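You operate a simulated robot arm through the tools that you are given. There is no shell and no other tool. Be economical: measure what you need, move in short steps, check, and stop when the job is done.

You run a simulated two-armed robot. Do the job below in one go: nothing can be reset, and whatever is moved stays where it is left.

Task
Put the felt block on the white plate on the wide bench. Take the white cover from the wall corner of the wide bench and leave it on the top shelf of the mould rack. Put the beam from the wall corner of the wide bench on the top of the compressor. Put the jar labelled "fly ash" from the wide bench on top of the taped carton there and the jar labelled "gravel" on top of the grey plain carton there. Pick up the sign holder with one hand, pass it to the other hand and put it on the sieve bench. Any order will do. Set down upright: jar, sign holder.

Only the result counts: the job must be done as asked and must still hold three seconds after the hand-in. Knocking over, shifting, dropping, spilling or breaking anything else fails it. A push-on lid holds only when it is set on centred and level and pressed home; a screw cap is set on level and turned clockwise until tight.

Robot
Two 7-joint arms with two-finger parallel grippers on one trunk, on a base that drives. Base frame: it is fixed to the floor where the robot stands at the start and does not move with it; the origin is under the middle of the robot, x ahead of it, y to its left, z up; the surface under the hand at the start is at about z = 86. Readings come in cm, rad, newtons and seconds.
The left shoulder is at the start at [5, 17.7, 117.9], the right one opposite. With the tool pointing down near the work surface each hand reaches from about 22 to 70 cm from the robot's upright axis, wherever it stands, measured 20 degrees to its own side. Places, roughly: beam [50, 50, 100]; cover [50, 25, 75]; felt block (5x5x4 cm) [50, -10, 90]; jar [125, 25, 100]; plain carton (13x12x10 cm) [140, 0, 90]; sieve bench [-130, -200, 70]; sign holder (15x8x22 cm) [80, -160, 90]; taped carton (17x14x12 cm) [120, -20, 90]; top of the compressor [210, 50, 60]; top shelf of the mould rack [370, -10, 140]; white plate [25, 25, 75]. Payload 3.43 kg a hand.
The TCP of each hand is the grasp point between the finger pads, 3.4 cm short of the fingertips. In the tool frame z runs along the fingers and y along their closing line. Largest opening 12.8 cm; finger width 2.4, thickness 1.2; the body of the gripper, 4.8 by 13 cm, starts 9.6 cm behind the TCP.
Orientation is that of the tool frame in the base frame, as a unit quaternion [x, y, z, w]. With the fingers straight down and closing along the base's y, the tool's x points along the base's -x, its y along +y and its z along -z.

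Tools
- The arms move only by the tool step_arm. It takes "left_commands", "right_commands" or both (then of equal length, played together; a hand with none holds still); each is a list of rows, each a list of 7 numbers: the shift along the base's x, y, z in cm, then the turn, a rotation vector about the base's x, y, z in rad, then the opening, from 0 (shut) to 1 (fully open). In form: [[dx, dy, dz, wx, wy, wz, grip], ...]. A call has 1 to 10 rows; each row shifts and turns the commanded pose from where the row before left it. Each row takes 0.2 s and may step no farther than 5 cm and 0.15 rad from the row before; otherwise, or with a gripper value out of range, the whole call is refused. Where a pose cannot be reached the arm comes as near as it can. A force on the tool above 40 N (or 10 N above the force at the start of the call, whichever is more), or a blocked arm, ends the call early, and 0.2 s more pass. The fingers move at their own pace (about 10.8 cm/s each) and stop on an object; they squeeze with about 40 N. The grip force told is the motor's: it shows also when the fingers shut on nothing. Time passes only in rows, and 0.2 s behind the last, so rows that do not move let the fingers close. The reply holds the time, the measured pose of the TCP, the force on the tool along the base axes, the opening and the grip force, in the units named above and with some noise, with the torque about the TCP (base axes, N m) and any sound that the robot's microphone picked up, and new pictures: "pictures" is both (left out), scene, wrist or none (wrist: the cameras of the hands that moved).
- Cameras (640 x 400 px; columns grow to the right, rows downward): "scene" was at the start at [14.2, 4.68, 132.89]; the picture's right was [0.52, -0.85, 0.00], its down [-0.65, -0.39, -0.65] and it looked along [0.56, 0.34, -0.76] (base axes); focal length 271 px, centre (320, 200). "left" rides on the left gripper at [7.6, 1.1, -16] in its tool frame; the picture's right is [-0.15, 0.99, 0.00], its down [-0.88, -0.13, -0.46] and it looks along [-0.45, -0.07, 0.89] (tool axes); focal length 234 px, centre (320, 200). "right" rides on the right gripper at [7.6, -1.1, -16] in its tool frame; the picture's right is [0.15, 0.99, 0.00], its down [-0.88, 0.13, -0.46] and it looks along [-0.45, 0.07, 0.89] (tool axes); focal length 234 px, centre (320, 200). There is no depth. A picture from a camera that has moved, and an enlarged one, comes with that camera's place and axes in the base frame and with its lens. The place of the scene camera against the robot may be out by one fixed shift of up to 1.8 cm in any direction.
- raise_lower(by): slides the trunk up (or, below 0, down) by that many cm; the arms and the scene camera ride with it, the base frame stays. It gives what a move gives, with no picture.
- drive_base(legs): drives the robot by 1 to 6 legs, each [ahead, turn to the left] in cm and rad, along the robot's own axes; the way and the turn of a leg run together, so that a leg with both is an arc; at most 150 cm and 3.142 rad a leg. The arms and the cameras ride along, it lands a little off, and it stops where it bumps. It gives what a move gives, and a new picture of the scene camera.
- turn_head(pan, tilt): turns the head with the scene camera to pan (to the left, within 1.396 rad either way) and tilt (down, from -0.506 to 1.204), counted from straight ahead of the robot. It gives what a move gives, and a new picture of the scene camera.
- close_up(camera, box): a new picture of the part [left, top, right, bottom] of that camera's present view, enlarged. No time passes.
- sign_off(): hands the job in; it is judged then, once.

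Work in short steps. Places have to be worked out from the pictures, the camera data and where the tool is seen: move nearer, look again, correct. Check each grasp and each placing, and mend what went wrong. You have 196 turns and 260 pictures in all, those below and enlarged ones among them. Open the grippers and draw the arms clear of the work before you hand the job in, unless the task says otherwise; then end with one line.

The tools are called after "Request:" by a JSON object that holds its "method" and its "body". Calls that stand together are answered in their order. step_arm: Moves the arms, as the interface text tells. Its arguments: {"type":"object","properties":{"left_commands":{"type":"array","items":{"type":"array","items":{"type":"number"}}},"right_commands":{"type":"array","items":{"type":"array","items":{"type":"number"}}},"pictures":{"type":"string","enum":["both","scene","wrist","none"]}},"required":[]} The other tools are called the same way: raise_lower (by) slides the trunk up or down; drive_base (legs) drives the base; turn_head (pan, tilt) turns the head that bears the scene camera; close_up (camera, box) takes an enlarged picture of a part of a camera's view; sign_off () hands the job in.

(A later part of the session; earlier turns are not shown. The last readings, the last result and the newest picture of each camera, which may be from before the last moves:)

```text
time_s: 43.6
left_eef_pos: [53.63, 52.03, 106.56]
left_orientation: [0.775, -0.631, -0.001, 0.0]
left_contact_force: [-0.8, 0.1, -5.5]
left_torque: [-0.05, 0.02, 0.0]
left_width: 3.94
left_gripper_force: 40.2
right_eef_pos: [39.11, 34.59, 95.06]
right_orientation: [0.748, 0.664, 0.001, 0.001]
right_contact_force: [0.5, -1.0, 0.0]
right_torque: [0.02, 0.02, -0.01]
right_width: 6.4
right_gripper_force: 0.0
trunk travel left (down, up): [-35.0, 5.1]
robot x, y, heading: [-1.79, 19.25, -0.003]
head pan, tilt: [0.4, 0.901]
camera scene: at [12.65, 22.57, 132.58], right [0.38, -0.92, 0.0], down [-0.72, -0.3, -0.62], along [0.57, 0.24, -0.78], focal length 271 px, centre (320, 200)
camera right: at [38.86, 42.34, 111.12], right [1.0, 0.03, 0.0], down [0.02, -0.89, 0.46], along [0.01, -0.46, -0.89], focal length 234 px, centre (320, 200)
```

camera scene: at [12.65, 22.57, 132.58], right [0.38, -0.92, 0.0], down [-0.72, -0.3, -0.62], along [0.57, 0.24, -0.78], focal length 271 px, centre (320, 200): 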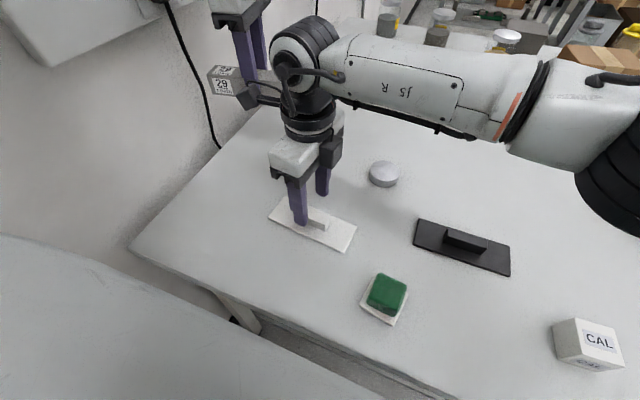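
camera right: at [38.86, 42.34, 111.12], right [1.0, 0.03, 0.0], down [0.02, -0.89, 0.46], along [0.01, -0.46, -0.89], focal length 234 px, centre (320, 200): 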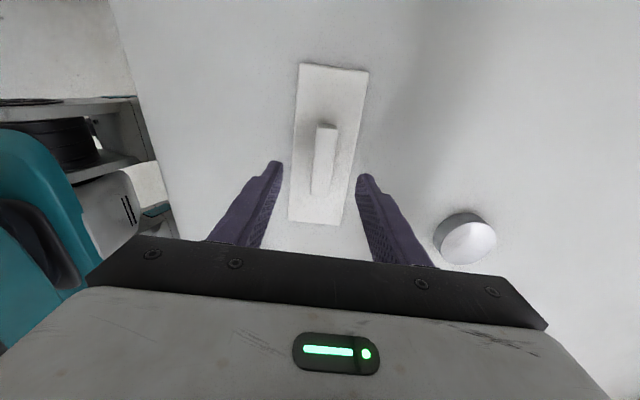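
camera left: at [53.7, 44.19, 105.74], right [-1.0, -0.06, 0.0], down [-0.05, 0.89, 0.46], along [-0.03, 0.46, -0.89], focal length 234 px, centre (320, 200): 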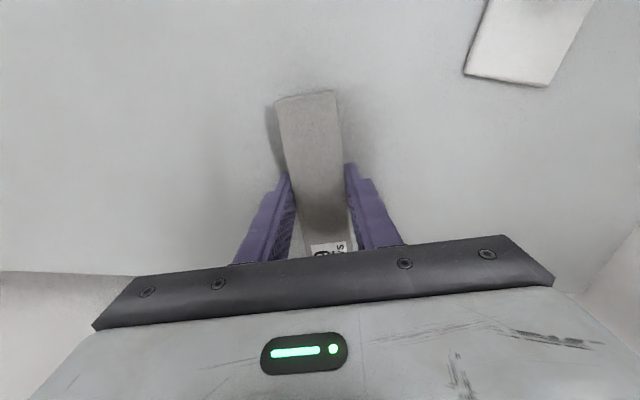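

Well aligned. I lower to just above the plate and close on the handle.

Request:
{"method": "step_arm", "body": {"right_commands": [[0.1, 0.6, -3, 0, 0, 0, 0.5], [0, 0, -0.8, 0, 0, 0, 0.5], [0, 0, -0.3, 0, 0, 0, 0.5], [0, 0, 0, 0, 0, 0, 0], [0, 0, 0, 0, 0, 0, 0], [0, 0, 0, 0, 0, 0, 0]], "pictures": "wrist"}}

```text
time_s: 45.0
left_eef_pos: [53.6, 51.97, 106.6]
left_orientation: [0.776, -0.631, -0.002, -0.001]
left_contact_force: [0.0, -0.8, -6.1]
left_torque: [-0.08, -0.02, 0.0]
left_width: 3.97
left_gripper_force: 40.1
right_eef_pos: [39.05, 35.2, 91.02]
right_orientation: [0.748, 0.664, 0.0, 0.002]
right_contact_force: [-0.8, 0.9, -0.1]
right_torque: [0.05, 0.0, 0.03]
right_width: 1.92
right_gripper_force: 40.2
trunk travel left (down, up): [-35.0, 5.1]
robot x, y, heading: [-2.21, 19.12, -0.004]
head pan, tilt: [0.4, 0.901]
camera right: at [38.89, 42.97, 107.06], right [1.0, 0.03, 0.0], down [0.03, -0.89, 0.46], along [0.01, -0.46, -0.89], focal length 234 px, centre (320, 200)
```

right: 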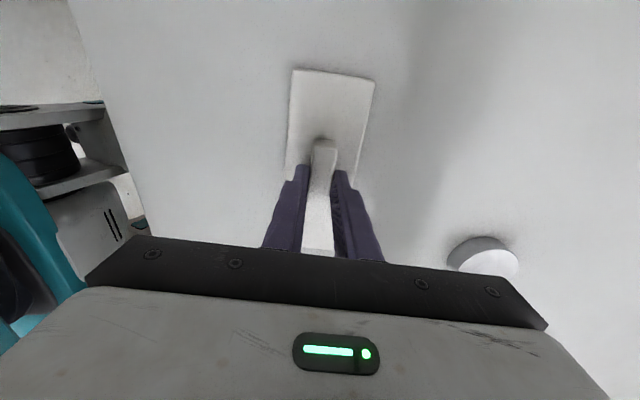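

Gripped (1.92 cm). I lift the cover gently.

Request:
{"method": "step_arm", "body": {"right_commands": [[0, 0, 1, 0, 0, 0, 0], [0, 0, 4, 0, 0, 0, 0], [0, 0, 5, 0, 0, 0, 0], [0, 0, 5, 0, 0, 0, 0], [0, 0, 3, 0, 0, 0, 0]], "pictures": "both"}}

```text
time_s: 46.2
left_eef_pos: [53.55, 52.04, 106.52]
left_orientation: [0.775, -0.632, -0.002, 0.0]
left_contact_force: [-1.0, -0.4, -5.5]
left_torque: [-0.07, -0.02, -0.03]
left_width: 3.98
left_gripper_force: 40.0
right_eef_pos: [39.7, 34.65, 108.83]
right_orientation: [0.753, 0.658, -0.004, -0.003]
right_contact_force: [-0.7, 0.3, -1.2]
right_torque: [-0.05, 0.04, -0.02]
right_width: 1.89
right_gripper_force: 40.0
trunk travel left (down, up): [-35.0, 5.1]
robot x, y, heading: [-2.25, 18.74, -0.007]
head pan, tilt: [0.4, 0.901]
camera scene: at [12.63, 22.56, 132.57], right [0.38, -0.92, 0.0], down [-0.72, -0.3, -0.62], along [0.57, 0.24, -0.78], focal length 271 px, centre (320, 200)
camera right: at [39.79, 42.35, 124.92], right [1.0, 0.01, -0.01], down [0.01, -0.89, 0.46], along [0.0, -0.46, -0.89], focal length 234 px, centre (320, 200)
```

scene: 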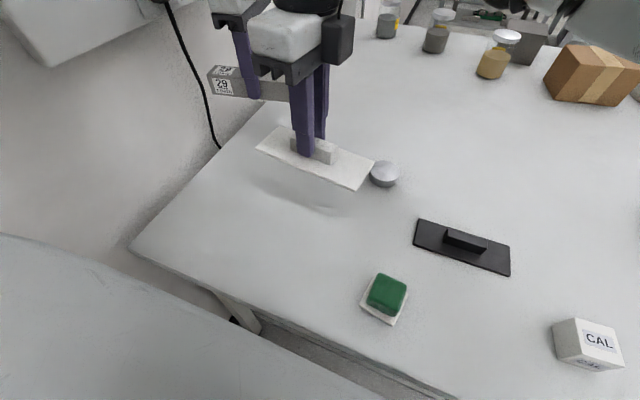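
right: 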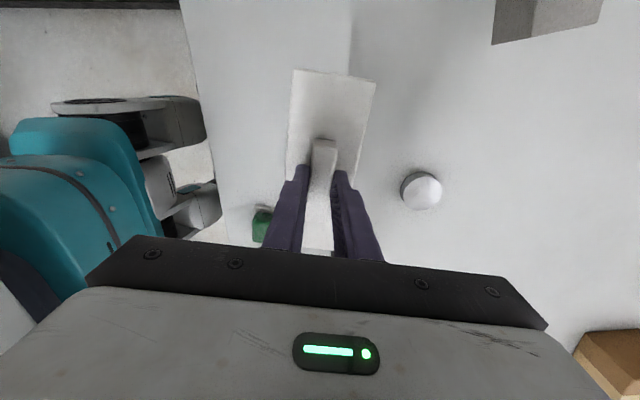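

The cover is held level. I carry both loads to a compact, raised travel posture in front of the robot.

Request:
{"method": "step_arm", "body": {"right_commands": [[0, -4, 0.8, 0, 0, 0.15, 0], [0, -4, 0.8, 0, 0, 0.15, 0], [0, -4, 0.8, 0, 0, 0.15, 0], [0, -4, 0.8, 0, 0, 0.15, 0], [0, -4, 0.8, 0, 0, 0.15, 0], [0, -4, 0.8, 0, 0, 0.15, 0], [0, -4, 0.8, 0, 0, 0.15, 0], [0, -4, 0.8, 0, 0, 0.15, 0]], "left_commands": [[-1, -2, 1, 0, 0, 0, 0], [-1, -2, 1, 0, 0, -0.1, 0], [-1, -2, 1, 0, 0, -0.15, 0], [-1, -2, 1, 0, 0, -0.15, 0], [-1, -2, 1, 0, 0, -0.15, 0], [-1, -2, 1, 0, 0, -0.15, 0], [-1, -2, 1, 0, 0, -0.15, 0], [-1, -2, 1, 0, 0, -0.15, 0]], "pictures": "scene"}}

```text
time_s: 48.0
left_eef_pos: [45.32, 35.67, 114.71]
left_orientation: [-0.377, 0.926, 0.002, 0.0]
left_contact_force: [0.7, 0.2, -4.9]
left_torque: [-0.03, 0.02, 0.04]
left_width: 3.96
left_gripper_force: 40.0
right_eef_pos: [39.01, 3.15, 115.09]
right_orientation: [0.242, 0.97, 0.001, 0.0]
right_contact_force: [-1.1, -0.5, -0.5]
right_torque: [0.01, 0.01, 0.01]
right_width: 1.9
right_gripper_force: 40.3
trunk travel left (down, up): [-35.0, 5.1]
robot x, y, heading: [-1.97, 19.31, -0.008]
head pan, tilt: [0.4, 0.901]
camera scene: at [12.65, 22.47, 132.57], right [0.38, -0.92, 0.0], down [-0.72, -0.3, -0.62], along [0.57, 0.24, -0.78], focal length 271 px, centre (320, 200)
```

scene: 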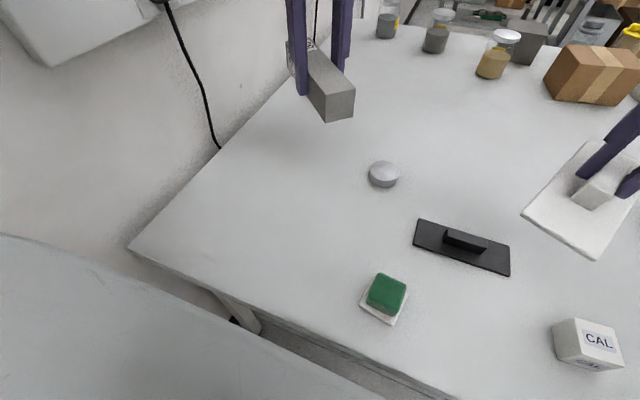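

Loads clear. I back out into the aisle and turn right to face along it.

Request:
{"method": "drive_base", "body": {"legs": [[-34, 0], [0, -1.56]]}}

Request:
{"method": "turn_head", "body": {"pan": 0.0, "tilt": 0.35}}

Request:
{"method": "turn_head", "body": {"pan": 0.9, "tilt": 0.35}}

```text
time_s: 54.0
left_eef_pos: [-18.08, -27.76, 114.6]
left_orientation: [0.379, 0.925, 0.0, 0.001]
left_contact_force: [0.1, -0.3, -5.8]
left_torque: [0.06, 0.02, 0.01]
left_width: 3.96
left_gripper_force: 40.2
right_eef_pos: [-50.69, -22.08, 115.14]
right_orientation: [0.853, 0.522, 0.0, 0.001]
right_contact_force: [-0.1, -0.6, -1.4]
right_torque: [0.01, 0.0, 0.01]
right_width: 1.91
right_gripper_force: 39.7
trunk travel left (down, up): [-35.0, 5.1]
robot x, y, heading: [-36.11, 19.34, -1.562]
head pan, tilt: [0.4, 0.901]
camera scene: at [-32.07, 5.91, 132.58], right [-0.92, -0.4, 0.0], down [-0.31, 0.72, -0.62], along [0.25, -0.57, -0.78], focal length 271 px, centre (320, 200)
```

scene: 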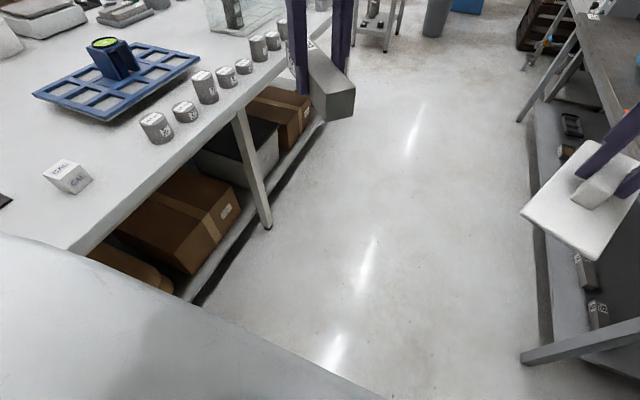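

```text
time_s: 55.0
left_eef_pos: [-18.15, -27.73, 114.69]
left_orientation: [0.379, 0.926, 0.0, 0.002]
left_contact_force: [-0.2, -0.8, -6.2]
left_torque: [0.08, 0.05, 0.04]
left_width: 3.97
left_gripper_force: 39.6
right_eef_pos: [-50.64, -22.06, 115.11]
right_orientation: [0.852, 0.523, 0.0, 0.001]
right_contact_force: [0.4, -0.7, -0.5]
right_torque: [-0.01, 0.0, -0.01]
right_width: 1.9
right_gripper_force: 39.7
trunk travel left (down, up): [-35.0, 5.1]
robot x, y, heading: [-36.01, 19.15, -1.562]
head pan, tilt: [0.0, 0.351]
camera scene: at [-34.95, 3.5, 137.32], right [-1.0, -0.01, 0.0], down [0.0, 0.34, -0.94], along [0.01, -0.94, -0.34], focal length 271 px, centre (320, 200)
```

scene: 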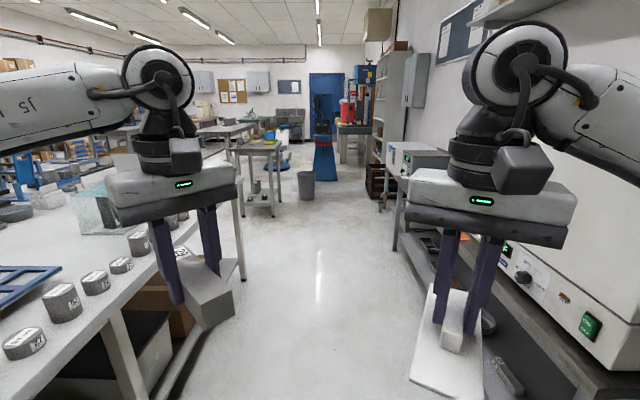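

```text
time_s: 56.2
left_eef_pos: [-18.11, -27.8, 114.76]
left_orientation: [0.379, 0.925, 0.0, 0.001]
left_contact_force: [-0.5, 0.7, -5.2]
left_torque: [0.03, 0.05, 0.03]
left_width: 3.98
left_gripper_force: 39.8
right_eef_pos: [-50.63, -22.14, 115.22]
right_orientation: [0.853, 0.522, 0.0, 0.001]
right_contact_force: [0.0, 0.2, -1.2]
right_torque: [0.04, 0.01, 0.0]
right_width: 1.92
right_gripper_force: 40.4
trunk travel left (down, up): [-35.0, 5.1]
robot x, y, heading: [-35.77, 19.12, -1.558]
head pan, tilt: [0.901, 0.351]
camera scene: at [-27.71, 7.12, 137.33], right [-0.61, -0.79, 0.0], down [-0.27, 0.21, -0.94], along [0.74, -0.57, -0.34], focal length 271 px, centre (320, 200)
```

scene: 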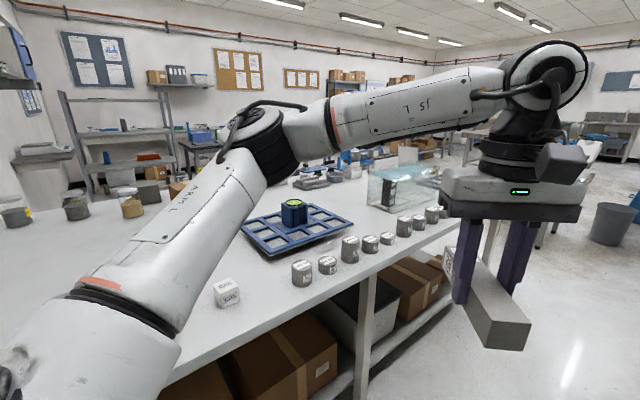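

Aisle is clear. I advance along it, drifting slightly left away from the oven, then check.

Request:
{"method": "drive_base", "body": {"legs": [[40, 0.12], [40, -0.12], [40, 0]]}}

Request:
{"method": "turn_head", "body": {"pan": 0.0, "tilt": 0.35}}

```text
time_s: 63.0
left_eef_pos: [-12.49, -149.25, 114.67]
left_orientation: [0.381, 0.925, 0.0, 0.001]
left_contact_force: [0.6, -0.6, -6.1]
left_torque: [0.04, 0.04, 0.03]
left_width: 3.96
left_gripper_force: 39.9
right_eef_pos: [-44.93, -143.34, 115.25]
right_orientation: [0.854, 0.52, 0.001, 0.001]
right_contact_force: [-0.5, 0.5, -0.6]
right_torque: [0.03, -0.01, 0.0]
right_width: 1.91
right_gripper_force: 40.1
trunk travel left (down, up): [-35.0, 5.1]
robot x, y, heading: [-29.44, -102.15, -1.561]
head pan, tilt: [0.901, 0.351]
camera scene: at [-21.87, -114.25, 137.32], right [-0.62, -0.79, 0.0], down [-0.27, 0.21, -0.94], along [0.74, -0.58, -0.34], focal length 271 px, centre (320, 200)
```

scene: 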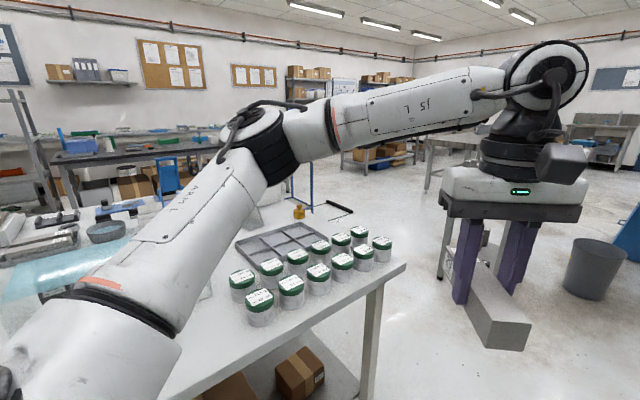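

```text
time_s: 64.2
left_eef_pos: [-12.53, -149.08, 114.74]
left_orientation: [0.381, 0.925, 0.0, 0.001]
left_contact_force: [-0.4, -0.7, -5.3]
left_torque: [0.06, 0.06, -0.04]
left_width: 3.98
left_gripper_force: 39.7
right_eef_pos: [-44.9, -143.21, 115.14]
right_orientation: [0.854, 0.52, 0.0, 0.002]
right_contact_force: [-0.2, 0.8, -1.3]
right_torque: [0.0, 0.0, 0.02]
right_width: 1.92
right_gripper_force: 40.3
trunk travel left (down, up): [-35.0, 5.1]
robot x, y, heading: [-29.73, -102.38, -1.567]
head pan, tilt: [0.0, 0.351]
camera scene: at [-29.13, -117.78, 137.33], right [-1.0, -0.01, 0.0], down [0.0, 0.34, -0.94], along [0.01, -0.94, -0.34], focal length 271 px, centre (320, 200)
```

scene: 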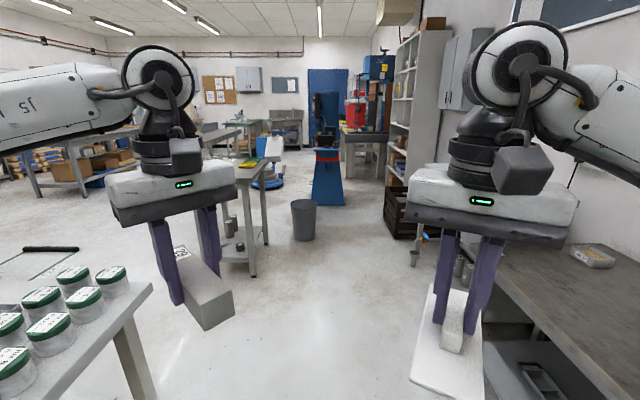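

The bench ends near y≈-182. I drive past it and turn left to look across.

Request:
{"method": "drive_base", "body": {"legs": [[70, 0], [62, 0], [0, 1.56]]}}

Request:
{"method": "turn_head", "body": {"pan": 0.6, "tilt": 0.3}}

Request:
{"method": "turn_head", "body": {"pan": -0.5, "tilt": 0.4}}

```text
time_s: 74.9
left_eef_pos: [19.01, -216.23, 114.76]
left_orientation: [-0.389, 0.921, 0.002, 0.001]
left_contact_force: [0.6, 0.1, -5.4]
left_torque: [-0.02, 0.04, 0.01]
left_width: 3.99
left_gripper_force: 40.1
right_eef_pos: [13.51, -248.75, 115.2]
right_orientation: [0.229, 0.973, 0.001, 0.002]
right_contact_force: [0.3, -0.3, -1.4]
right_torque: [-0.04, -0.01, 0.0]
right_width: 1.9
right_gripper_force: 39.6
trunk travel left (down, up): [-35.0, 5.1]
robot x, y, heading: [-27.68, -234.11, 0.018]
head pan, tilt: [0.0, 0.351]
camera scene: at [-11.02, -233.13, 137.34], right [0.02, -1.0, 0.0], down [-0.34, -0.01, -0.94], along [0.94, 0.02, -0.34], focal length 271 px, centre (320, 200)
```

scene: 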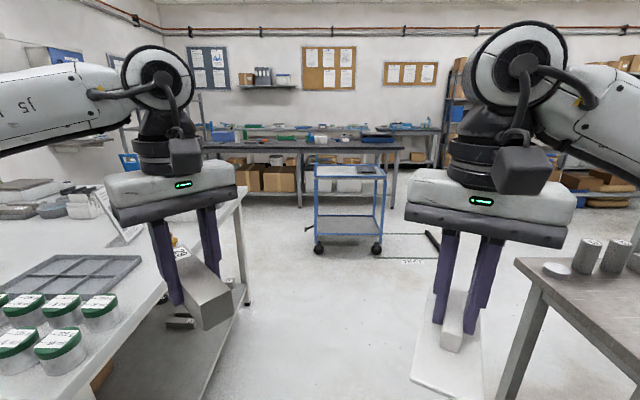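

```text
time_s: 75.9
left_eef_pos: [18.94, -216.15, 114.69]
left_orientation: [-0.389, 0.921, 0.002, 0.0]
left_contact_force: [0.0, -0.8, -5.8]
left_torque: [-0.04, 0.04, -0.01]
left_width: 3.98
left_gripper_force: 40.1
right_eef_pos: [13.4, -248.84, 115.15]
right_orientation: [0.23, 0.973, 0.001, 0.0]
right_contact_force: [0.3, 0.0, -1.1]
right_torque: [0.02, 0.01, 0.01]
right_width: 1.92
right_gripper_force: 39.8
trunk travel left (down, up): [-35.0, 5.1]
robot x, y, heading: [-27.96, -234.17, 0.019]
head pan, tilt: [0.6, 0.3]
camera scene: at [-12.69, -227.9, 137.8], right [0.58, -0.81, 0.0], down [-0.24, -0.17, -0.96], along [0.78, 0.55, -0.3], focal length 271 px, centre (320, 200)
```

scene: 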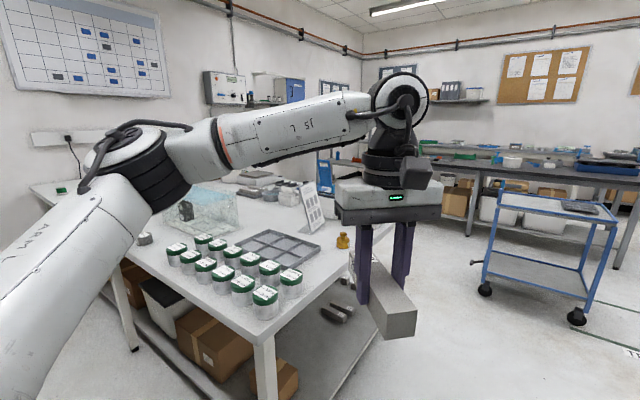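

```text
time_s: 77.2
left_eef_pos: [18.93, -216.31, 114.71]
left_orientation: [-0.39, 0.921, 0.001, 0.001]
left_contact_force: [-0.3, -0.1, -5.1]
left_torque: [-0.07, 0.04, -0.02]
left_width: 3.97
left_gripper_force: 39.8
right_eef_pos: [13.49, -248.82, 115.13]
right_orientation: [0.23, 0.973, 0.0, 0.001]
right_contact_force: [-0.1, -0.2, -0.8]
right_torque: [0.01, 0.01, 0.02]
right_width: 1.91
right_gripper_force: 39.8
trunk travel left (down, up): [-35.0, 5.1]
robot x, y, heading: [-28.07, -233.95, 0.019]
head pan, tilt: [-0.499, 0.4]
camera scene: at [-12.08, -237.59, 136.88], right [-0.46, -0.89, 0.0], down [-0.35, 0.18, -0.92], along [0.82, -0.43, -0.39], focal length 271 px, centre (320, 200)
```

scene: 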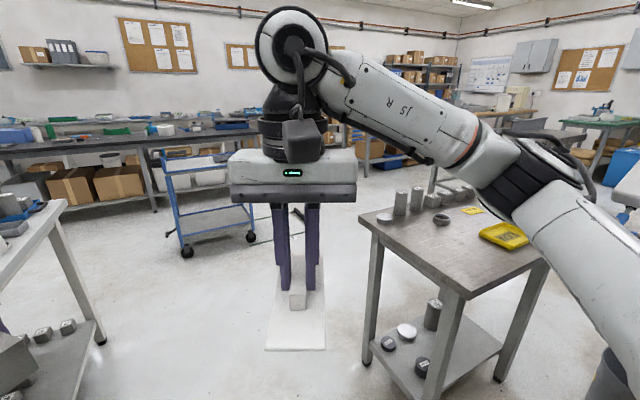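

Sign holder is the white stand at the bench end, and the cart is beyond x≈220. I drive across past the bench end, then turn in stages into the far aisle.

Request:
{"method": "drive_base", "body": {"legs": [[90, -0.03], [93, 0.0], [0, 0.87]]}}

Request:
{"method": "turn_head", "body": {"pan": 0.3, "tilt": 0.45}}

```text
time_s: 88.8
left_eef_pos: [174.08, -186.79, 114.78]
left_orientation: [0.734, -0.679, -0.002, 0.0]
left_contact_force: [0.2, -0.2, -5.3]
left_torque: [-0.08, -0.02, -0.02]
left_width: 3.95
left_gripper_force: 39.8
right_eef_pos: [194.75, -212.42, 115.23]
right_orientation: [-0.189, 0.982, 0.001, 0.001]
right_contact_force: [0.1, -0.1, 0.1]
right_torque: [-0.03, -0.01, 0.01]
right_width: 1.93
right_gripper_force: 39.8
trunk travel left (down, up): [-35.0, 5.1]
robot x, y, heading: [156.18, -233.64, 0.863]
head pan, tilt: [-0.499, 0.4]
camera scene: at [170.15, -224.38, 136.89], right [0.36, -0.93, 0.0], down [-0.36, -0.14, -0.92], along [0.86, 0.33, -0.39], focal length 271 px, centre (320, 200)
```

scene: 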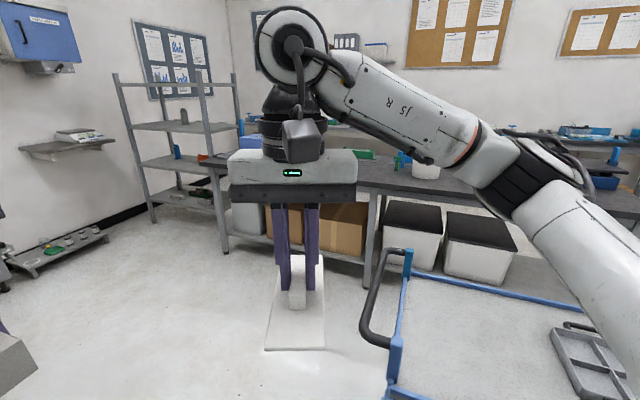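

```text
time_s: 89.9
left_eef_pos: [173.94, -186.85, 114.69]
left_orientation: [0.734, -0.679, -0.001, 0.0]
left_contact_force: [0.2, -0.3, -5.5]
left_torque: [-0.1, -0.03, -0.03]
left_width: 3.98
left_gripper_force: 40.1
right_eef_pos: [194.89, -212.45, 115.11]
right_orientation: [-0.189, 0.982, 0.001, 0.0]
right_contact_force: [0.1, 0.1, -0.8]
right_torque: [0.01, -0.01, -0.02]
right_width: 1.92
right_gripper_force: 39.9
trunk travel left (down, up): [-35.0, 5.1]
robot x, y, heading: [156.24, -233.73, 0.864]
head pan, tilt: [0.3, 0.45]
camera scene: at [165.18, -219.22, 136.41], right [0.92, -0.4, 0.0], down [-0.17, -0.4, -0.9], along [0.36, 0.83, -0.44], focal length 271 px, centre (320, 200)
```

scene: 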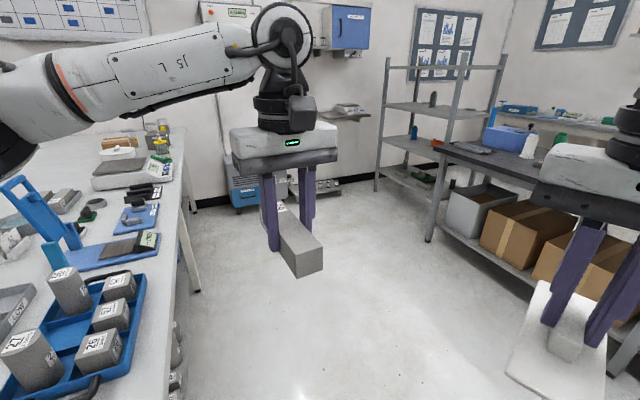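

The cart handle reaches x≈206, so I steer a bit more left between it and the bench corner, then align with the aisle.

Request:
{"method": "drive_base", "body": {"legs": [[0, 0.09], [66, 0], [0, 0.6]]}}

Request:
{"method": "turn_head", "body": {"pan": 0.0, "tilt": 0.35}}

```text
time_s: 95.7
left_eef_pos: [178.69, -131.91, 114.83]
left_orientation: [0.92, -0.393, -0.002, -0.001]
left_contact_force: [0.4, -0.1, -5.0]
left_torque: [-0.02, -0.02, -0.02]
left_width: 3.98
left_gripper_force: 40.0
right_eef_pos: [210.98, -138.69, 115.13]
right_orientation: [-0.508, 0.861, 0.001, 0.001]
right_contact_force: [0.0, -1.8, -1.7]
right_torque: [0.0, -0.05, -0.01]
right_width: 1.9
right_gripper_force: 39.6
trunk travel left (down, up): [-35.0, 5.1]
robot x, y, heading: [194.98, -179.14, 1.547]
head pan, tilt: [0.3, 0.45]
camera scene: at [192.91, -162.92, 136.42], right [0.96, 0.28, 0.0], down [0.12, -0.42, -0.9], along [-0.25, 0.87, -0.44], focal length 271 px, centre (320, 200)
```

scene: 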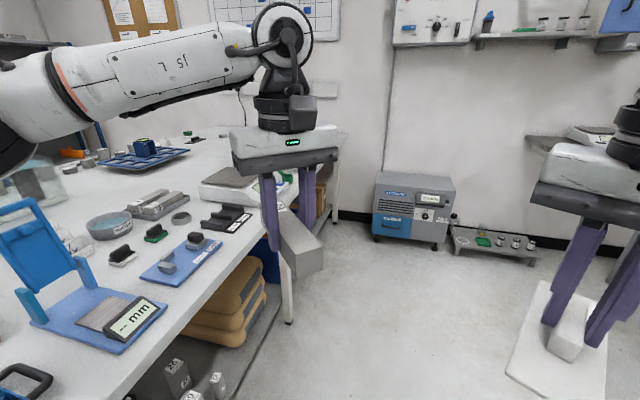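

```text
time_s: 96.5
left_eef_pos: [178.71, -131.88, 114.67]
left_orientation: [0.92, -0.393, -0.001, 0.0]
left_contact_force: [-0.1, -0.5, -7.0]
left_torque: [-0.03, -0.02, -0.02]
left_width: 3.97
left_gripper_force: 39.9
right_eef_pos: [211.04, -138.66, 115.17]
right_orientation: [-0.508, 0.861, 0.001, 0.0]
right_contact_force: [-0.2, 0.5, -0.7]
right_torque: [-0.03, -0.01, 0.01]
right_width: 1.92
right_gripper_force: 40.6
trunk travel left (down, up): [-35.0, 5.1]
robot x, y, heading: [195.06, -179.51, 1.549]
head pan, tilt: [0.0, 0.351]
camera scene: at [195.65, -162.41, 137.33], right [1.0, -0.02, 0.0], down [-0.01, -0.34, -0.94], along [0.02, 0.94, -0.34], focal length 271 px, centre (320, 200)
```

scene: 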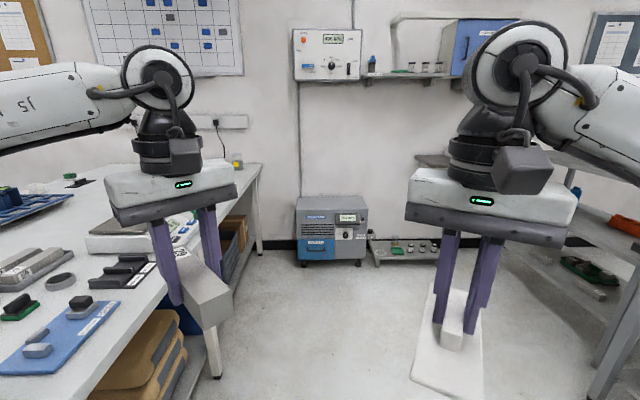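

The compressor stands ahead near (209,55). I drive up the aisle and look down at it.

Request:
{"method": "drive_base", "body": {"legs": [[100, 0.0], [62, 0.02]]}}

Request:
{"method": "turn_head", "body": {"pan": 0.0, "tilt": 0.75}}

Request:
{"method": "turn_head", "body": {"pan": 0.9, "tilt": 0.6}}

```text
time_s: 104.7
left_eef_pos: [181.44, 29.49, 114.62]
left_orientation: [0.921, -0.389, -0.002, 0.001]
left_contact_force: [0.4, 0.0, -6.7]
left_torque: [-0.08, -0.07, -0.01]
left_width: 3.96
left_gripper_force: 39.9
right_eef_pos: [213.93, 23.07, 115.19]
right_orientation: [-0.513, 0.859, 0.001, 0.001]
right_contact_force: [-0.8, -0.2, -0.7]
right_torque: [-0.02, -0.04, 0.01]
right_width: 1.91
right_gripper_force: 39.8
trunk travel left (down, up): [-35.0, 5.1]
robot x, y, heading: [197.76, -17.85, 1.558]
head pan, tilt: [0.0, 0.351]
camera scene: at [198.76, -0.86, 137.32], right [1.0, -0.01, 0.0], down [0.0, -0.34, -0.94], along [0.01, 0.94, -0.34], focal length 271 px, centre (320, 200)
```

scene: 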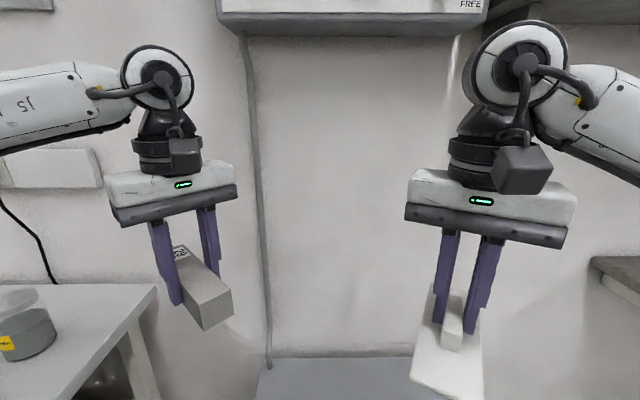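

```text
time_s: 105.6
left_eef_pos: [181.46, 29.45, 114.68]
left_orientation: [0.921, -0.389, -0.002, 0.001]
left_contact_force: [-0.4, -1.3, -4.8]
left_torque: [-0.06, -0.05, -0.03]
left_width: 3.94
left_gripper_force: 39.5
right_eef_pos: [213.87, 22.92, 115.17]
right_orientation: [-0.513, 0.858, 0.001, 0.0]
right_contact_force: [0.7, 0.3, -2.0]
right_torque: [-0.02, -0.02, 0.02]
right_width: 1.89
right_gripper_force: 40.1
trunk travel left (down, up): [-35.0, 5.1]
robot x, y, heading: [198.03, -18.18, 1.564]
head pan, tilt: [0.0, 0.75]
camera scene: at [198.75, -1.92, 133.77], right [1.0, -0.01, 0.0], down [-0.01, -0.68, -0.73], along [0.01, 0.73, -0.68], focal length 271 px, centre (320, 200)
```

scene: 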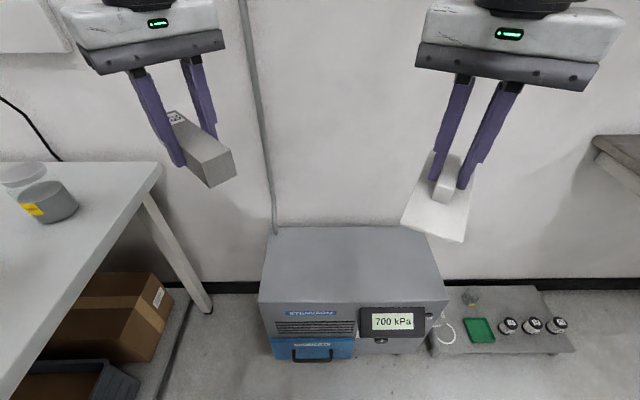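

```text
time_s: 106.8
left_eef_pos: [181.54, 29.49, 114.68]
left_orientation: [0.921, -0.389, -0.001, 0.0]
left_contact_force: [0.4, 0.5, -5.5]
left_torque: [-0.05, -0.04, 0.0]
left_width: 3.97
left_gripper_force: 39.6
right_eef_pos: [213.95, 23.1, 115.22]
right_orientation: [-0.514, 0.858, 0.001, 0.0]
right_contact_force: [0.0, 0.5, -1.4]
right_torque: [0.02, 0.01, -0.01]
right_width: 1.9
right_gripper_force: 40.2
trunk travel left (down, up): [-35.0, 5.1]
robot x, y, heading: [198.12, -17.83, 1.559]
head pan, tilt: [0.901, 0.6]
camera scene: at [191.8, -4.64, 135.05], right [0.63, 0.78, 0.0], down [0.44, -0.36, -0.82], along [-0.64, 0.52, -0.57], focal length 271 px, centre (320, 200)
```

scene: 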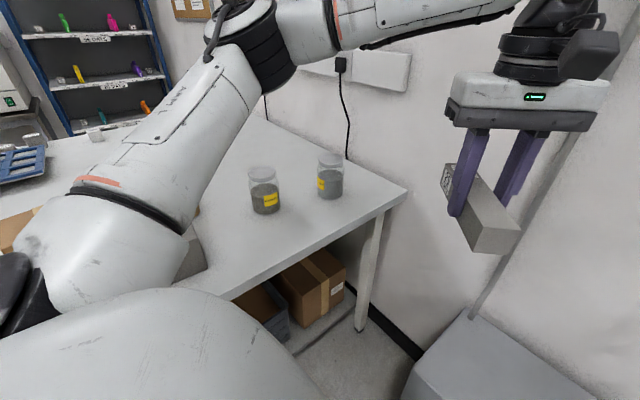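

Compressor top spans roughly x 182–235, y 35–62, z≈61. I move the right hand aside, drive 8 cm closer and lower the trunk 18 cm.

Request:
{"method": "step_arm", "body": {"right_commands": [[4, -2, 0, 0, 0, 0, 0], [4, -2, 0, 0, 0, 0, 0], [4, -2, 0, 0, 0, 0, 0], [2, -2, 0, 0, 0, 0, 0]], "pictures": "none"}}

Request:
{"method": "drive_base", "body": {"legs": [[8, 0]]}}

Request:
{"method": "raise_lower", "body": {"by": -18}}

Request:
{"method": "step_arm", "body": {"left_commands": [[4, 2, -2, 0, 0, 0, 0], [4, 2, -2, 0, 0, 0, 0], [4, 3, 0, 0, 0, 0, 0], [2, 2, -3, 0, 0, 0, 0]], "pictures": "wrist"}}

Request:
{"method": "turn_head", "body": {"pan": 0.0, "tilt": 0.75}}

```text
time_s: 107.8
left_eef_pos: [181.56, 29.44, 114.84]
left_orientation: [0.921, -0.39, -0.002, 0.0]
left_contact_force: [0.1, 0.6, -5.1]
left_torque: [-0.07, -0.07, -0.01]
left_width: 3.97
left_gripper_force: 40.3
right_eef_pos: [227.93, 14.91, 115.14]
right_orientation: [-0.513, 0.858, 0.002, 0.001]
right_contact_force: [-0.9, 0.3, -0.5]
right_torque: [0.01, -0.02, -0.02]
right_width: 1.92
right_gripper_force: 40.0
trunk travel left (down, up): [-35.0, 5.1]
robot x, y, heading: [197.83, -17.63, 1.559]
head pan, tilt: [0.901, 0.6]
```

```text
time_s: 108.9
left_eef_pos: [181.62, 37.46, 114.79]
left_orientation: [0.921, -0.389, -0.003, 0.0]
left_contact_force: [-0.1, 0.3, -5.8]
left_torque: [-0.06, -0.05, -0.01]
left_width: 3.97
left_gripper_force: 40.1
right_eef_pos: [228.03, 23.06, 115.13]
right_orientation: [-0.513, 0.858, 0.001, 0.001]
right_contact_force: [0.1, 0.7, -1.0]
right_torque: [-0.01, 0.03, -0.01]
right_width: 1.93
right_gripper_force: 39.8
trunk travel left (down, up): [-35.0, 5.1]
robot x, y, heading: [198.14, -9.77, 1.558]
head pan, tilt: [0.901, 0.6]
camera scene: at [191.9, 3.43, 135.04], right [0.63, 0.78, 0.0], down [0.44, -0.36, -0.82], along [-0.64, 0.52, -0.57], focal length 271 px, centre (320, 200)
```

scene: 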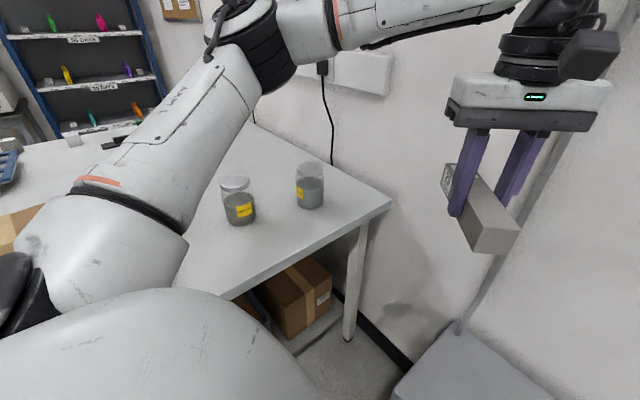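

```text
time_s: 110.9
left_eef_pos: [181.65, 37.46, 96.69]
left_orientation: [0.921, -0.389, -0.002, 0.0]
left_contact_force: [0.3, 0.2, -5.4]
left_torque: [-0.08, -0.02, 0.01]
left_width: 3.96
left_gripper_force: 39.5
right_eef_pos: [228.02, 22.96, 97.14]
right_orientation: [-0.513, 0.858, 0.0, 0.0]
right_contact_force: [0.6, 0.1, -1.6]
right_torque: [0.0, 0.03, 0.03]
right_width: 1.89
right_gripper_force: 39.8
trunk travel left (down, up): [-17.0, 23.1]
robot x, y, heading: [198.42, -9.97, 1.557]
head pan, tilt: [0.901, 0.6]
```

```text
time_s: 111.9
left_eef_pos: [183.13, 38.15, 89.64]
left_orientation: [0.921, -0.389, -0.002, -0.002]
left_contact_force: [-0.6, 0.0, -5.6]
left_torque: [-0.04, -0.06, -0.01]
left_width: 3.96
left_gripper_force: 39.9
left hand out of reach, approached as far as the arm can: row 1, 2, 3, 4
right_eef_pos: [227.97, 22.91, 97.22]
right_orientation: [-0.513, 0.858, 0.001, 0.0]
right_contact_force: [-0.1, 0.2, -1.0]
right_torque: [-0.01, 0.02, 0.0]
right_width: 1.93
right_gripper_force: 39.6
trunk travel left (down, up): [-17.0, 23.1]
robot x, y, heading: [198.11, -9.48, 1.557]
head pan, tilt: [0.901, 0.6]
camera left: at [187.5, 31.91, 105.56], right [-0.81, -0.59, 0.0], down [-0.52, 0.72, 0.46], along [-0.27, 0.37, -0.89], focal length 234 px, centre (320, 200)
```

left: 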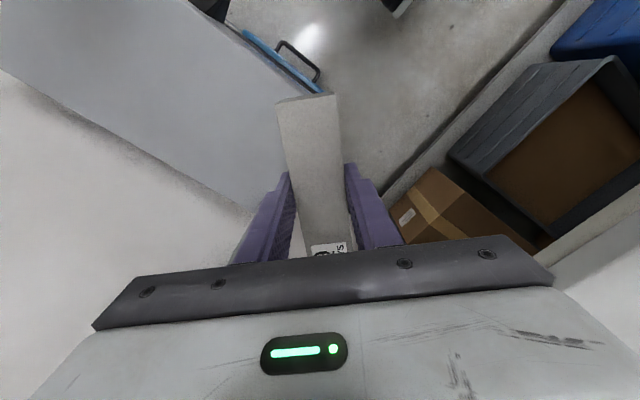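

```text
time_s: 113.1
left_eef_pos: [183.17, 38.08, 89.82]
left_orientation: [0.921, -0.389, -0.001, -0.001]
left_contact_force: [-0.6, 0.6, -5.6]
left_torque: [-0.05, -0.06, 0.0]
left_width: 3.95
left_gripper_force: 40.2
right_eef_pos: [227.93, 23.12, 97.18]
right_orientation: [-0.512, 0.859, 0.001, 0.0]
right_contact_force: [-0.1, 0.8, -1.1]
right_torque: [-0.05, 0.0, -0.02]
right_width: 1.91
right_gripper_force: 39.7
trunk travel left (down, up): [-17.0, 23.1]
robot x, y, heading: [198.36, -9.93, 1.557]
head pan, tilt: [0.0, 0.75]
camera scene: at [198.85, 6.05, 115.77], right [1.0, -0.01, 0.0], down [-0.01, -0.68, -0.73], along [0.01, 0.73, -0.68], focal length 271 px, centre (320, 200)
```

scene: 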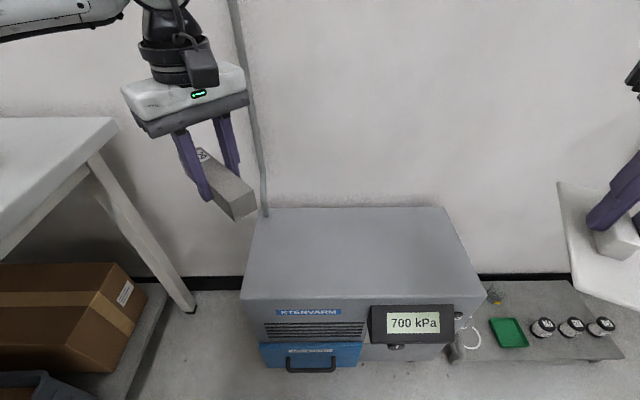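

The wrist yaw limits reach; I turn the beam to the neutral yaw and then move over the compressor.

Request:
{"method": "step_arm", "body": {"left_commands": [[0, 0, 0, 0, 0, -0.14, 0], [0, 0, 0, 0, 0, -0.14, 0], [0, 0, 0, 0, 0, -0.14, 0], [0, 0, 0, 0, 0, -0.14, 0], [0, 0, 0, 0, 0, -0.14, 0], [4, 2, 0, 0, 0, 0, 0], [4, 2, 0, 0, 0, 0, 0], [4, 2, 0, 0, 0, 0, 0], [2, 2, 0, 0, 0, 0, 0]], "pictures": "scene"}}

```text
time_s: 115.1
left_eef_pos: [183.64, 37.53, 89.2]
left_orientation: [0.732, -0.681, -0.003, -0.001]
left_contact_force: [1.0, -0.1, -5.2]
left_torque: [-0.09, 0.01, 0.02]
left_width: 3.99
left_gripper_force: 40.2
left hand out of reach, approached as far as the arm can: row 6, 7, 8, 9
right_eef_pos: [227.99, 23.05, 97.17]
right_orientation: [-0.513, 0.858, 0.002, 0.0]
right_contact_force: [0.2, -0.3, -1.4]
right_torque: [0.01, -0.03, 0.03]
right_width: 1.92
right_gripper_force: 40.3
trunk travel left (down, up): [-17.0, 23.1]
robot x, y, heading: [197.59, -9.41, 1.561]
head pan, tilt: [0.0, 0.75]
camera scene: at [198.86, 6.05, 115.77], right [1.0, -0.01, 0.0], down [-0.01, -0.68, -0.73], along [0.01, 0.73, -0.68], focal length 271 px, centre (320, 200)
```

scene: 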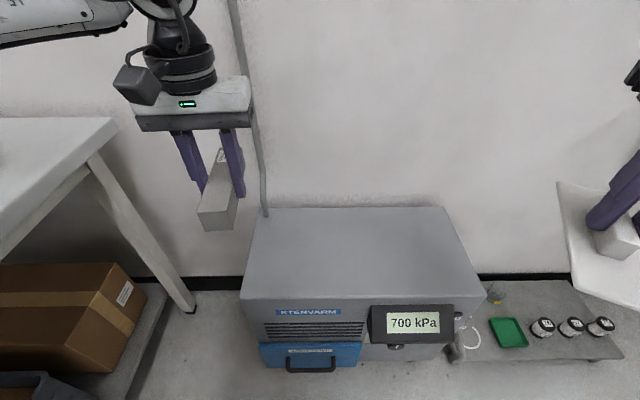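

I test single-axis moves to see what limits it.

Request:
{"method": "step_arm", "body": {"left_commands": [[0, -3, 3, 0, 0, 0, 0], [0, -3, 3, 0, 0, 0, 0], [4, 0, 0, 0, 0, 0, 0], [4, 0, 0, 0, 0, 0, 0]], "pictures": "none"}}

```text
time_s: 116.1
left_eef_pos: [185.51, 31.74, 95.09]
left_orientation: [0.733, -0.68, -0.001, -0.001]
left_contact_force: [-0.5, -0.9, -5.2]
left_torque: [-0.07, -0.04, 0.03]
left_width: 3.96
left_gripper_force: 39.9
left hand out of reach, approached as far as the arm can: row 3, 4
right_eef_pos: [227.92, 22.94, 97.16]
right_orientation: [-0.513, 0.858, 0.002, 0.0]
right_contact_force: [-0.1, 0.0, -1.2]
right_torque: [0.0, 0.0, -0.04]
right_width: 1.91
right_gripper_force: 39.7
trunk travel left (down, up): [-17.0, 23.1]
robot x, y, heading: [198.3, -10.12, 1.557]
head pan, tilt: [0.0, 0.75]
```

The left arm's configuration limits inward motion, so I turn the base right a little and nudge forward to bring the beam over the compressor.

Request:
{"method": "drive_base", "body": {"legs": [[0, -0.36], [7, 0]]}}

```text
time_s: 118.2
left_eef_pos: [203.52, 39.89, 95.21]
left_orientation: [-0.599, 0.801, 0.001, 0.002]
left_contact_force: [-0.2, -0.5, -5.1]
left_torque: [-0.07, 0.02, 0.02]
left_width: 3.98
left_gripper_force: 40.4
right_eef_pos: [240.17, 16.94, 97.24]
right_orientation: [-0.351, 0.936, 0.001, 0.0]
right_contact_force: [-0.3, 0.6, -1.6]
right_torque: [-0.04, -0.01, -0.02]
right_width: 1.93
right_gripper_force: 40.6
trunk travel left (down, up): [-17.0, 23.1]
robot x, y, heading: [200.52, -3.26, 1.203]
head pan, tilt: [0.0, 0.75]
camera scene: at [206.76, 11.56, 115.76], right [0.93, -0.36, 0.0], down [-0.25, -0.64, -0.73], along [0.26, 0.68, -0.68], focal length 271 px, centre (320, 200)
```

scene: 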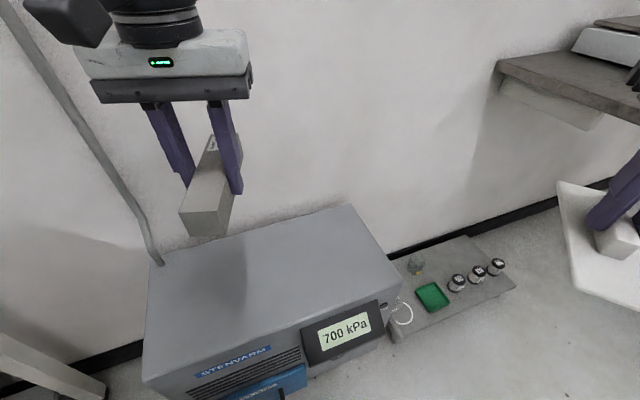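

Compressor top confirmed (x 182–235, y 35–61, z≈61). I extend the left hand forward and lower.

Request:
{"method": "step_arm", "body": {"left_commands": [[0, 2.5, -2, 0, 0, 0, 0], [0, 2.5, -2, 0, 0, 0, 0], [0, 2, -2, 0, 0, 0, 0], [0, 0, -4, 0, 0, 0, 0]], "pictures": "none"}}

```text
time_s: 119.2
left_eef_pos: [203.36, 47.01, 85.18]
left_orientation: [-0.6, 0.8, 0.001, 0.003]
left_contact_force: [-0.3, -0.6, -6.1]
left_torque: [-0.08, -0.03, 0.01]
left_width: 3.98
left_gripper_force: 39.6
right_eef_pos: [240.24, 17.02, 97.18]
right_orientation: [-0.351, 0.936, 0.002, 0.0]
right_contact_force: [-0.6, -0.6, -1.2]
right_torque: [-0.01, -0.02, 0.03]
right_width: 1.92
right_gripper_force: 39.9
trunk travel left (down, up): [-17.0, 23.1]
robot x, y, heading: [200.69, -3.29, 1.203]
head pan, tilt: [0.0, 0.75]
```

Reached. I lower toward the top surface (contact expected at TCP ≈65).

Request:
{"method": "step_arm", "body": {"left_commands": [[0, 0, -4.5, 0, 0, 0, 0], [0, 0, -4.5, 0, 0, 0, 0], [0, 0, -4.5, 0, 0, 0, 0], [0, 0, -2.5, 0, 0, 0, 0]], "pictures": "both"}}

```text
time_s: 120.2
left_eef_pos: [199.72, 45.86, 70.89]
left_orientation: [-0.599, 0.801, 0.001, 0.002]
left_contact_force: [0.4, -0.1, -6.4]
left_torque: [-0.07, 0.04, 0.04]
left_width: 3.98
left_gripper_force: 39.8
left hand out of reach, approached as far as the arm can: row 1, 2, 3, 4
right_eef_pos: [240.21, 16.86, 97.15]
right_orientation: [-0.351, 0.936, 0.001, 0.001]
right_contact_force: [-0.3, -0.3, -1.3]
right_torque: [0.0, 0.0, -0.01]
right_width: 1.92
right_gripper_force: 40.1
trunk travel left (down, up): [-17.0, 23.1]
robot x, y, heading: [200.72, -3.88, 1.204]
head pan, tilt: [0.0, 0.75]
camera scene: at [206.74, 11.53, 115.77], right [0.93, -0.36, 0.0], down [-0.25, -0.64, -0.73], along [0.26, 0.68, -0.68], focal length 271 px, centre (320, 200)
camera left: at [196.31, 38.89, 86.69], right [-0.91, 0.42, 0.0], down [0.37, 0.81, 0.46], along [0.19, 0.42, -0.89], focal length 234 px, centre (320, 200)
```

scene: 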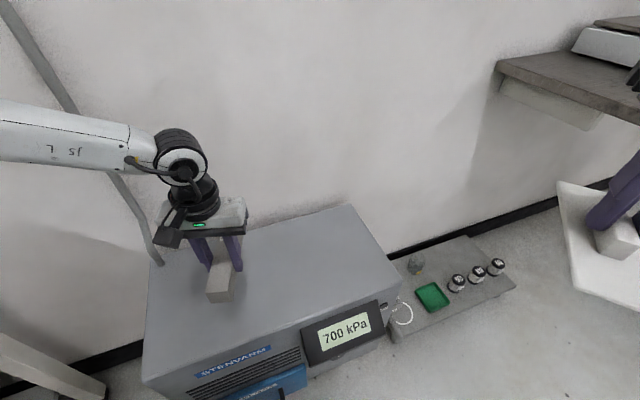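
left: 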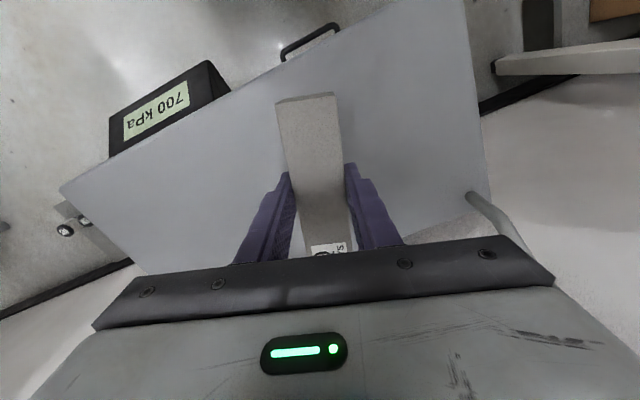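

The beam is well over the top. I lower the trunk 5 cm to bring it near contact.

Request:
{"method": "raise_lower", "body": {"by": -5}}

Request:
{"method": "step_arm", "body": {"left_commands": [[0, 0, -0.4, 0, 0, 0, 0], [0, 0, -0.4, 0, 0, 0, 0]], "pictures": "none"}}

```text
time_s: 121.1
left_eef_pos: [199.61, 45.68, 65.96]
left_orientation: [-0.599, 0.801, 0.001, 0.003]
left_contact_force: [-0.1, 0.9, -5.3]
left_torque: [-0.07, -0.01, 0.0]
left_width: 3.96
left_gripper_force: 40.5
right_eef_pos: [240.1, 16.88, 92.16]
right_orientation: [-0.351, 0.936, 0.002, 0.0]
right_contact_force: [0.8, -0.4, -1.8]
right_torque: [0.0, 0.03, -0.01]
right_width: 1.92
right_gripper_force: 40.2
trunk travel left (down, up): [-12.0, 28.1]
robot x, y, heading: [200.48, -3.15, 1.199]
head pan, tilt: [0.0, 0.75]
```

```text
time_s: 121.7
left_eef_pos: [199.47, 45.67, 65.34]
left_orientation: [-0.6, 0.8, 0.001, 0.004]
left_contact_force: [-0.2, -0.7, -5.6]
left_torque: [-0.07, 0.03, 0.03]
left_width: 3.97
left_gripper_force: 40.3
left hand out of reach, approached as far as the arm can: row 2
right_eef_pos: [240.16, 17.05, 92.19]
right_orientation: [-0.352, 0.936, 0.001, 0.0]
right_contact_force: [-0.5, 1.3, -0.8]
right_torque: [-0.01, 0.02, -0.01]
right_width: 1.91
right_gripper_force: 39.9
trunk travel left (down, up): [-12.0, 28.1]
robot x, y, heading: [200.89, -3.44, 1.202]
head pan, tilt: [0.0, 0.75]
```

Not yet in contact; I lower the trunk in small amounts.

Request:
{"method": "raise_lower", "body": {"by": -0.5}}

Request:
{"method": "raise_lower", "body": {"by": -0.4}}

```text
time_s: 122.2
left_eef_pos: [199.41, 45.71, 64.89]
left_orientation: [-0.599, 0.801, 0.0, 0.003]
left_contact_force: [-0.3, 0.5, -5.6]
left_torque: [-0.05, 0.03, 0.0]
left_width: 3.97
left_gripper_force: 40.1
right_eef_pos: [240.11, 16.96, 91.76]
right_orientation: [-0.351, 0.937, 0.0, 0.0]
right_contact_force: [0.6, 0.2, -1.0]
right_torque: [-0.02, 0.01, 0.02]
right_width: 1.89
right_gripper_force: 39.8
trunk travel left (down, up): [-11.5, 28.6]
robot x, y, heading: [200.6, -3.16, 1.204]
head pan, tilt: [0.0, 0.75]
```

```text
time_s: 122.8
left_eef_pos: [199.39, 45.82, 64.46]
left_orientation: [-0.599, 0.8, 0.001, 0.003]
left_contact_force: [-0.4, 0.3, -5.2]
left_torque: [-0.05, 0.05, -0.01]
left_width: 3.96
left_gripper_force: 39.8
right_eef_pos: [240.13, 16.91, 91.37]
right_orientation: [-0.351, 0.936, 0.001, 0.0]
right_contact_force: [0.6, -0.8, -1.6]
right_torque: [-0.01, 0.02, -0.01]
right_width: 1.88
right_gripper_force: 40.2
trunk travel left (down, up): [-11.1, 29.0]
robot x, y, heading: [200.71, -3.35, 1.199]
head pan, tilt: [0.0, 0.75]
```

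Request:
{"method": "raise_lower", "body": {"by": -0.5}}

Request:
{"method": "raise_lower", "body": {"by": -0.5}}

Request:
{"method": "close_up", "body": {"camera": "scene", "box": [120, 150, 320, 330]}}

```text
time_s: 123.3
left_eef_pos: [199.45, 45.77, 63.94]
left_orientation: [-0.599, 0.801, 0.0, 0.004]
left_contact_force: [-0.1, -0.1, -6.4]
left_torque: [-0.03, 0.0, 0.02]
left_width: 3.98
left_gripper_force: 40.1
right_eef_pos: [240.14, 16.99, 90.76]
right_orientation: [-0.351, 0.936, 0.001, 0.0]
right_contact_force: [-0.4, -0.5, -1.2]
right_torque: [-0.01, -0.01, -0.03]
right_width: 1.91
right_gripper_force: 40.0
trunk travel left (down, up): [-10.6, 29.5]
robot x, y, heading: [200.31, -3.76, 1.2]
head pan, tilt: [0.0, 0.75]
```

```text
time_s: 123.8
left_eef_pos: [199.32, 45.8, 63.37]
left_orientation: [-0.599, 0.801, 0.0, 0.003]
left_contact_force: [-0.1, -0.1, -6.1]
left_torque: [-0.09, 0.05, 0.03]
left_width: 3.99
left_gripper_force: 40.0
right_eef_pos: [240.08, 16.95, 90.28]
right_orientation: [-0.351, 0.936, 0.001, 0.001]
right_contact_force: [-0.2, 1.2, -1.2]
right_torque: [0.01, 0.02, 0.01]
right_width: 1.91
right_gripper_force: 39.6
trunk travel left (down, up): [-10.1, 30.0]
robot x, y, heading: [200.58, -3.49, 1.197]
head pan, tilt: [0.0, 0.75]
```

```text
2.22 times, centred on (220, 240) of scene
camera zoom: at [206.74, 11.51, 108.87], right [0.93, -0.36, 0.0], down [-0.25, -0.64, -0.73], along [0.26, 0.68, -0.68], focal length 603 px, centre (542, 111)
```

zoom: 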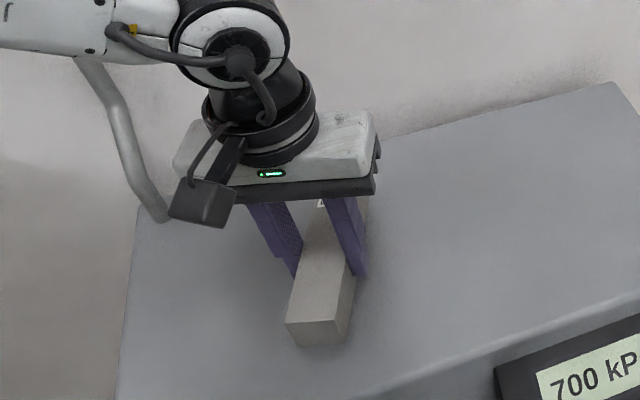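

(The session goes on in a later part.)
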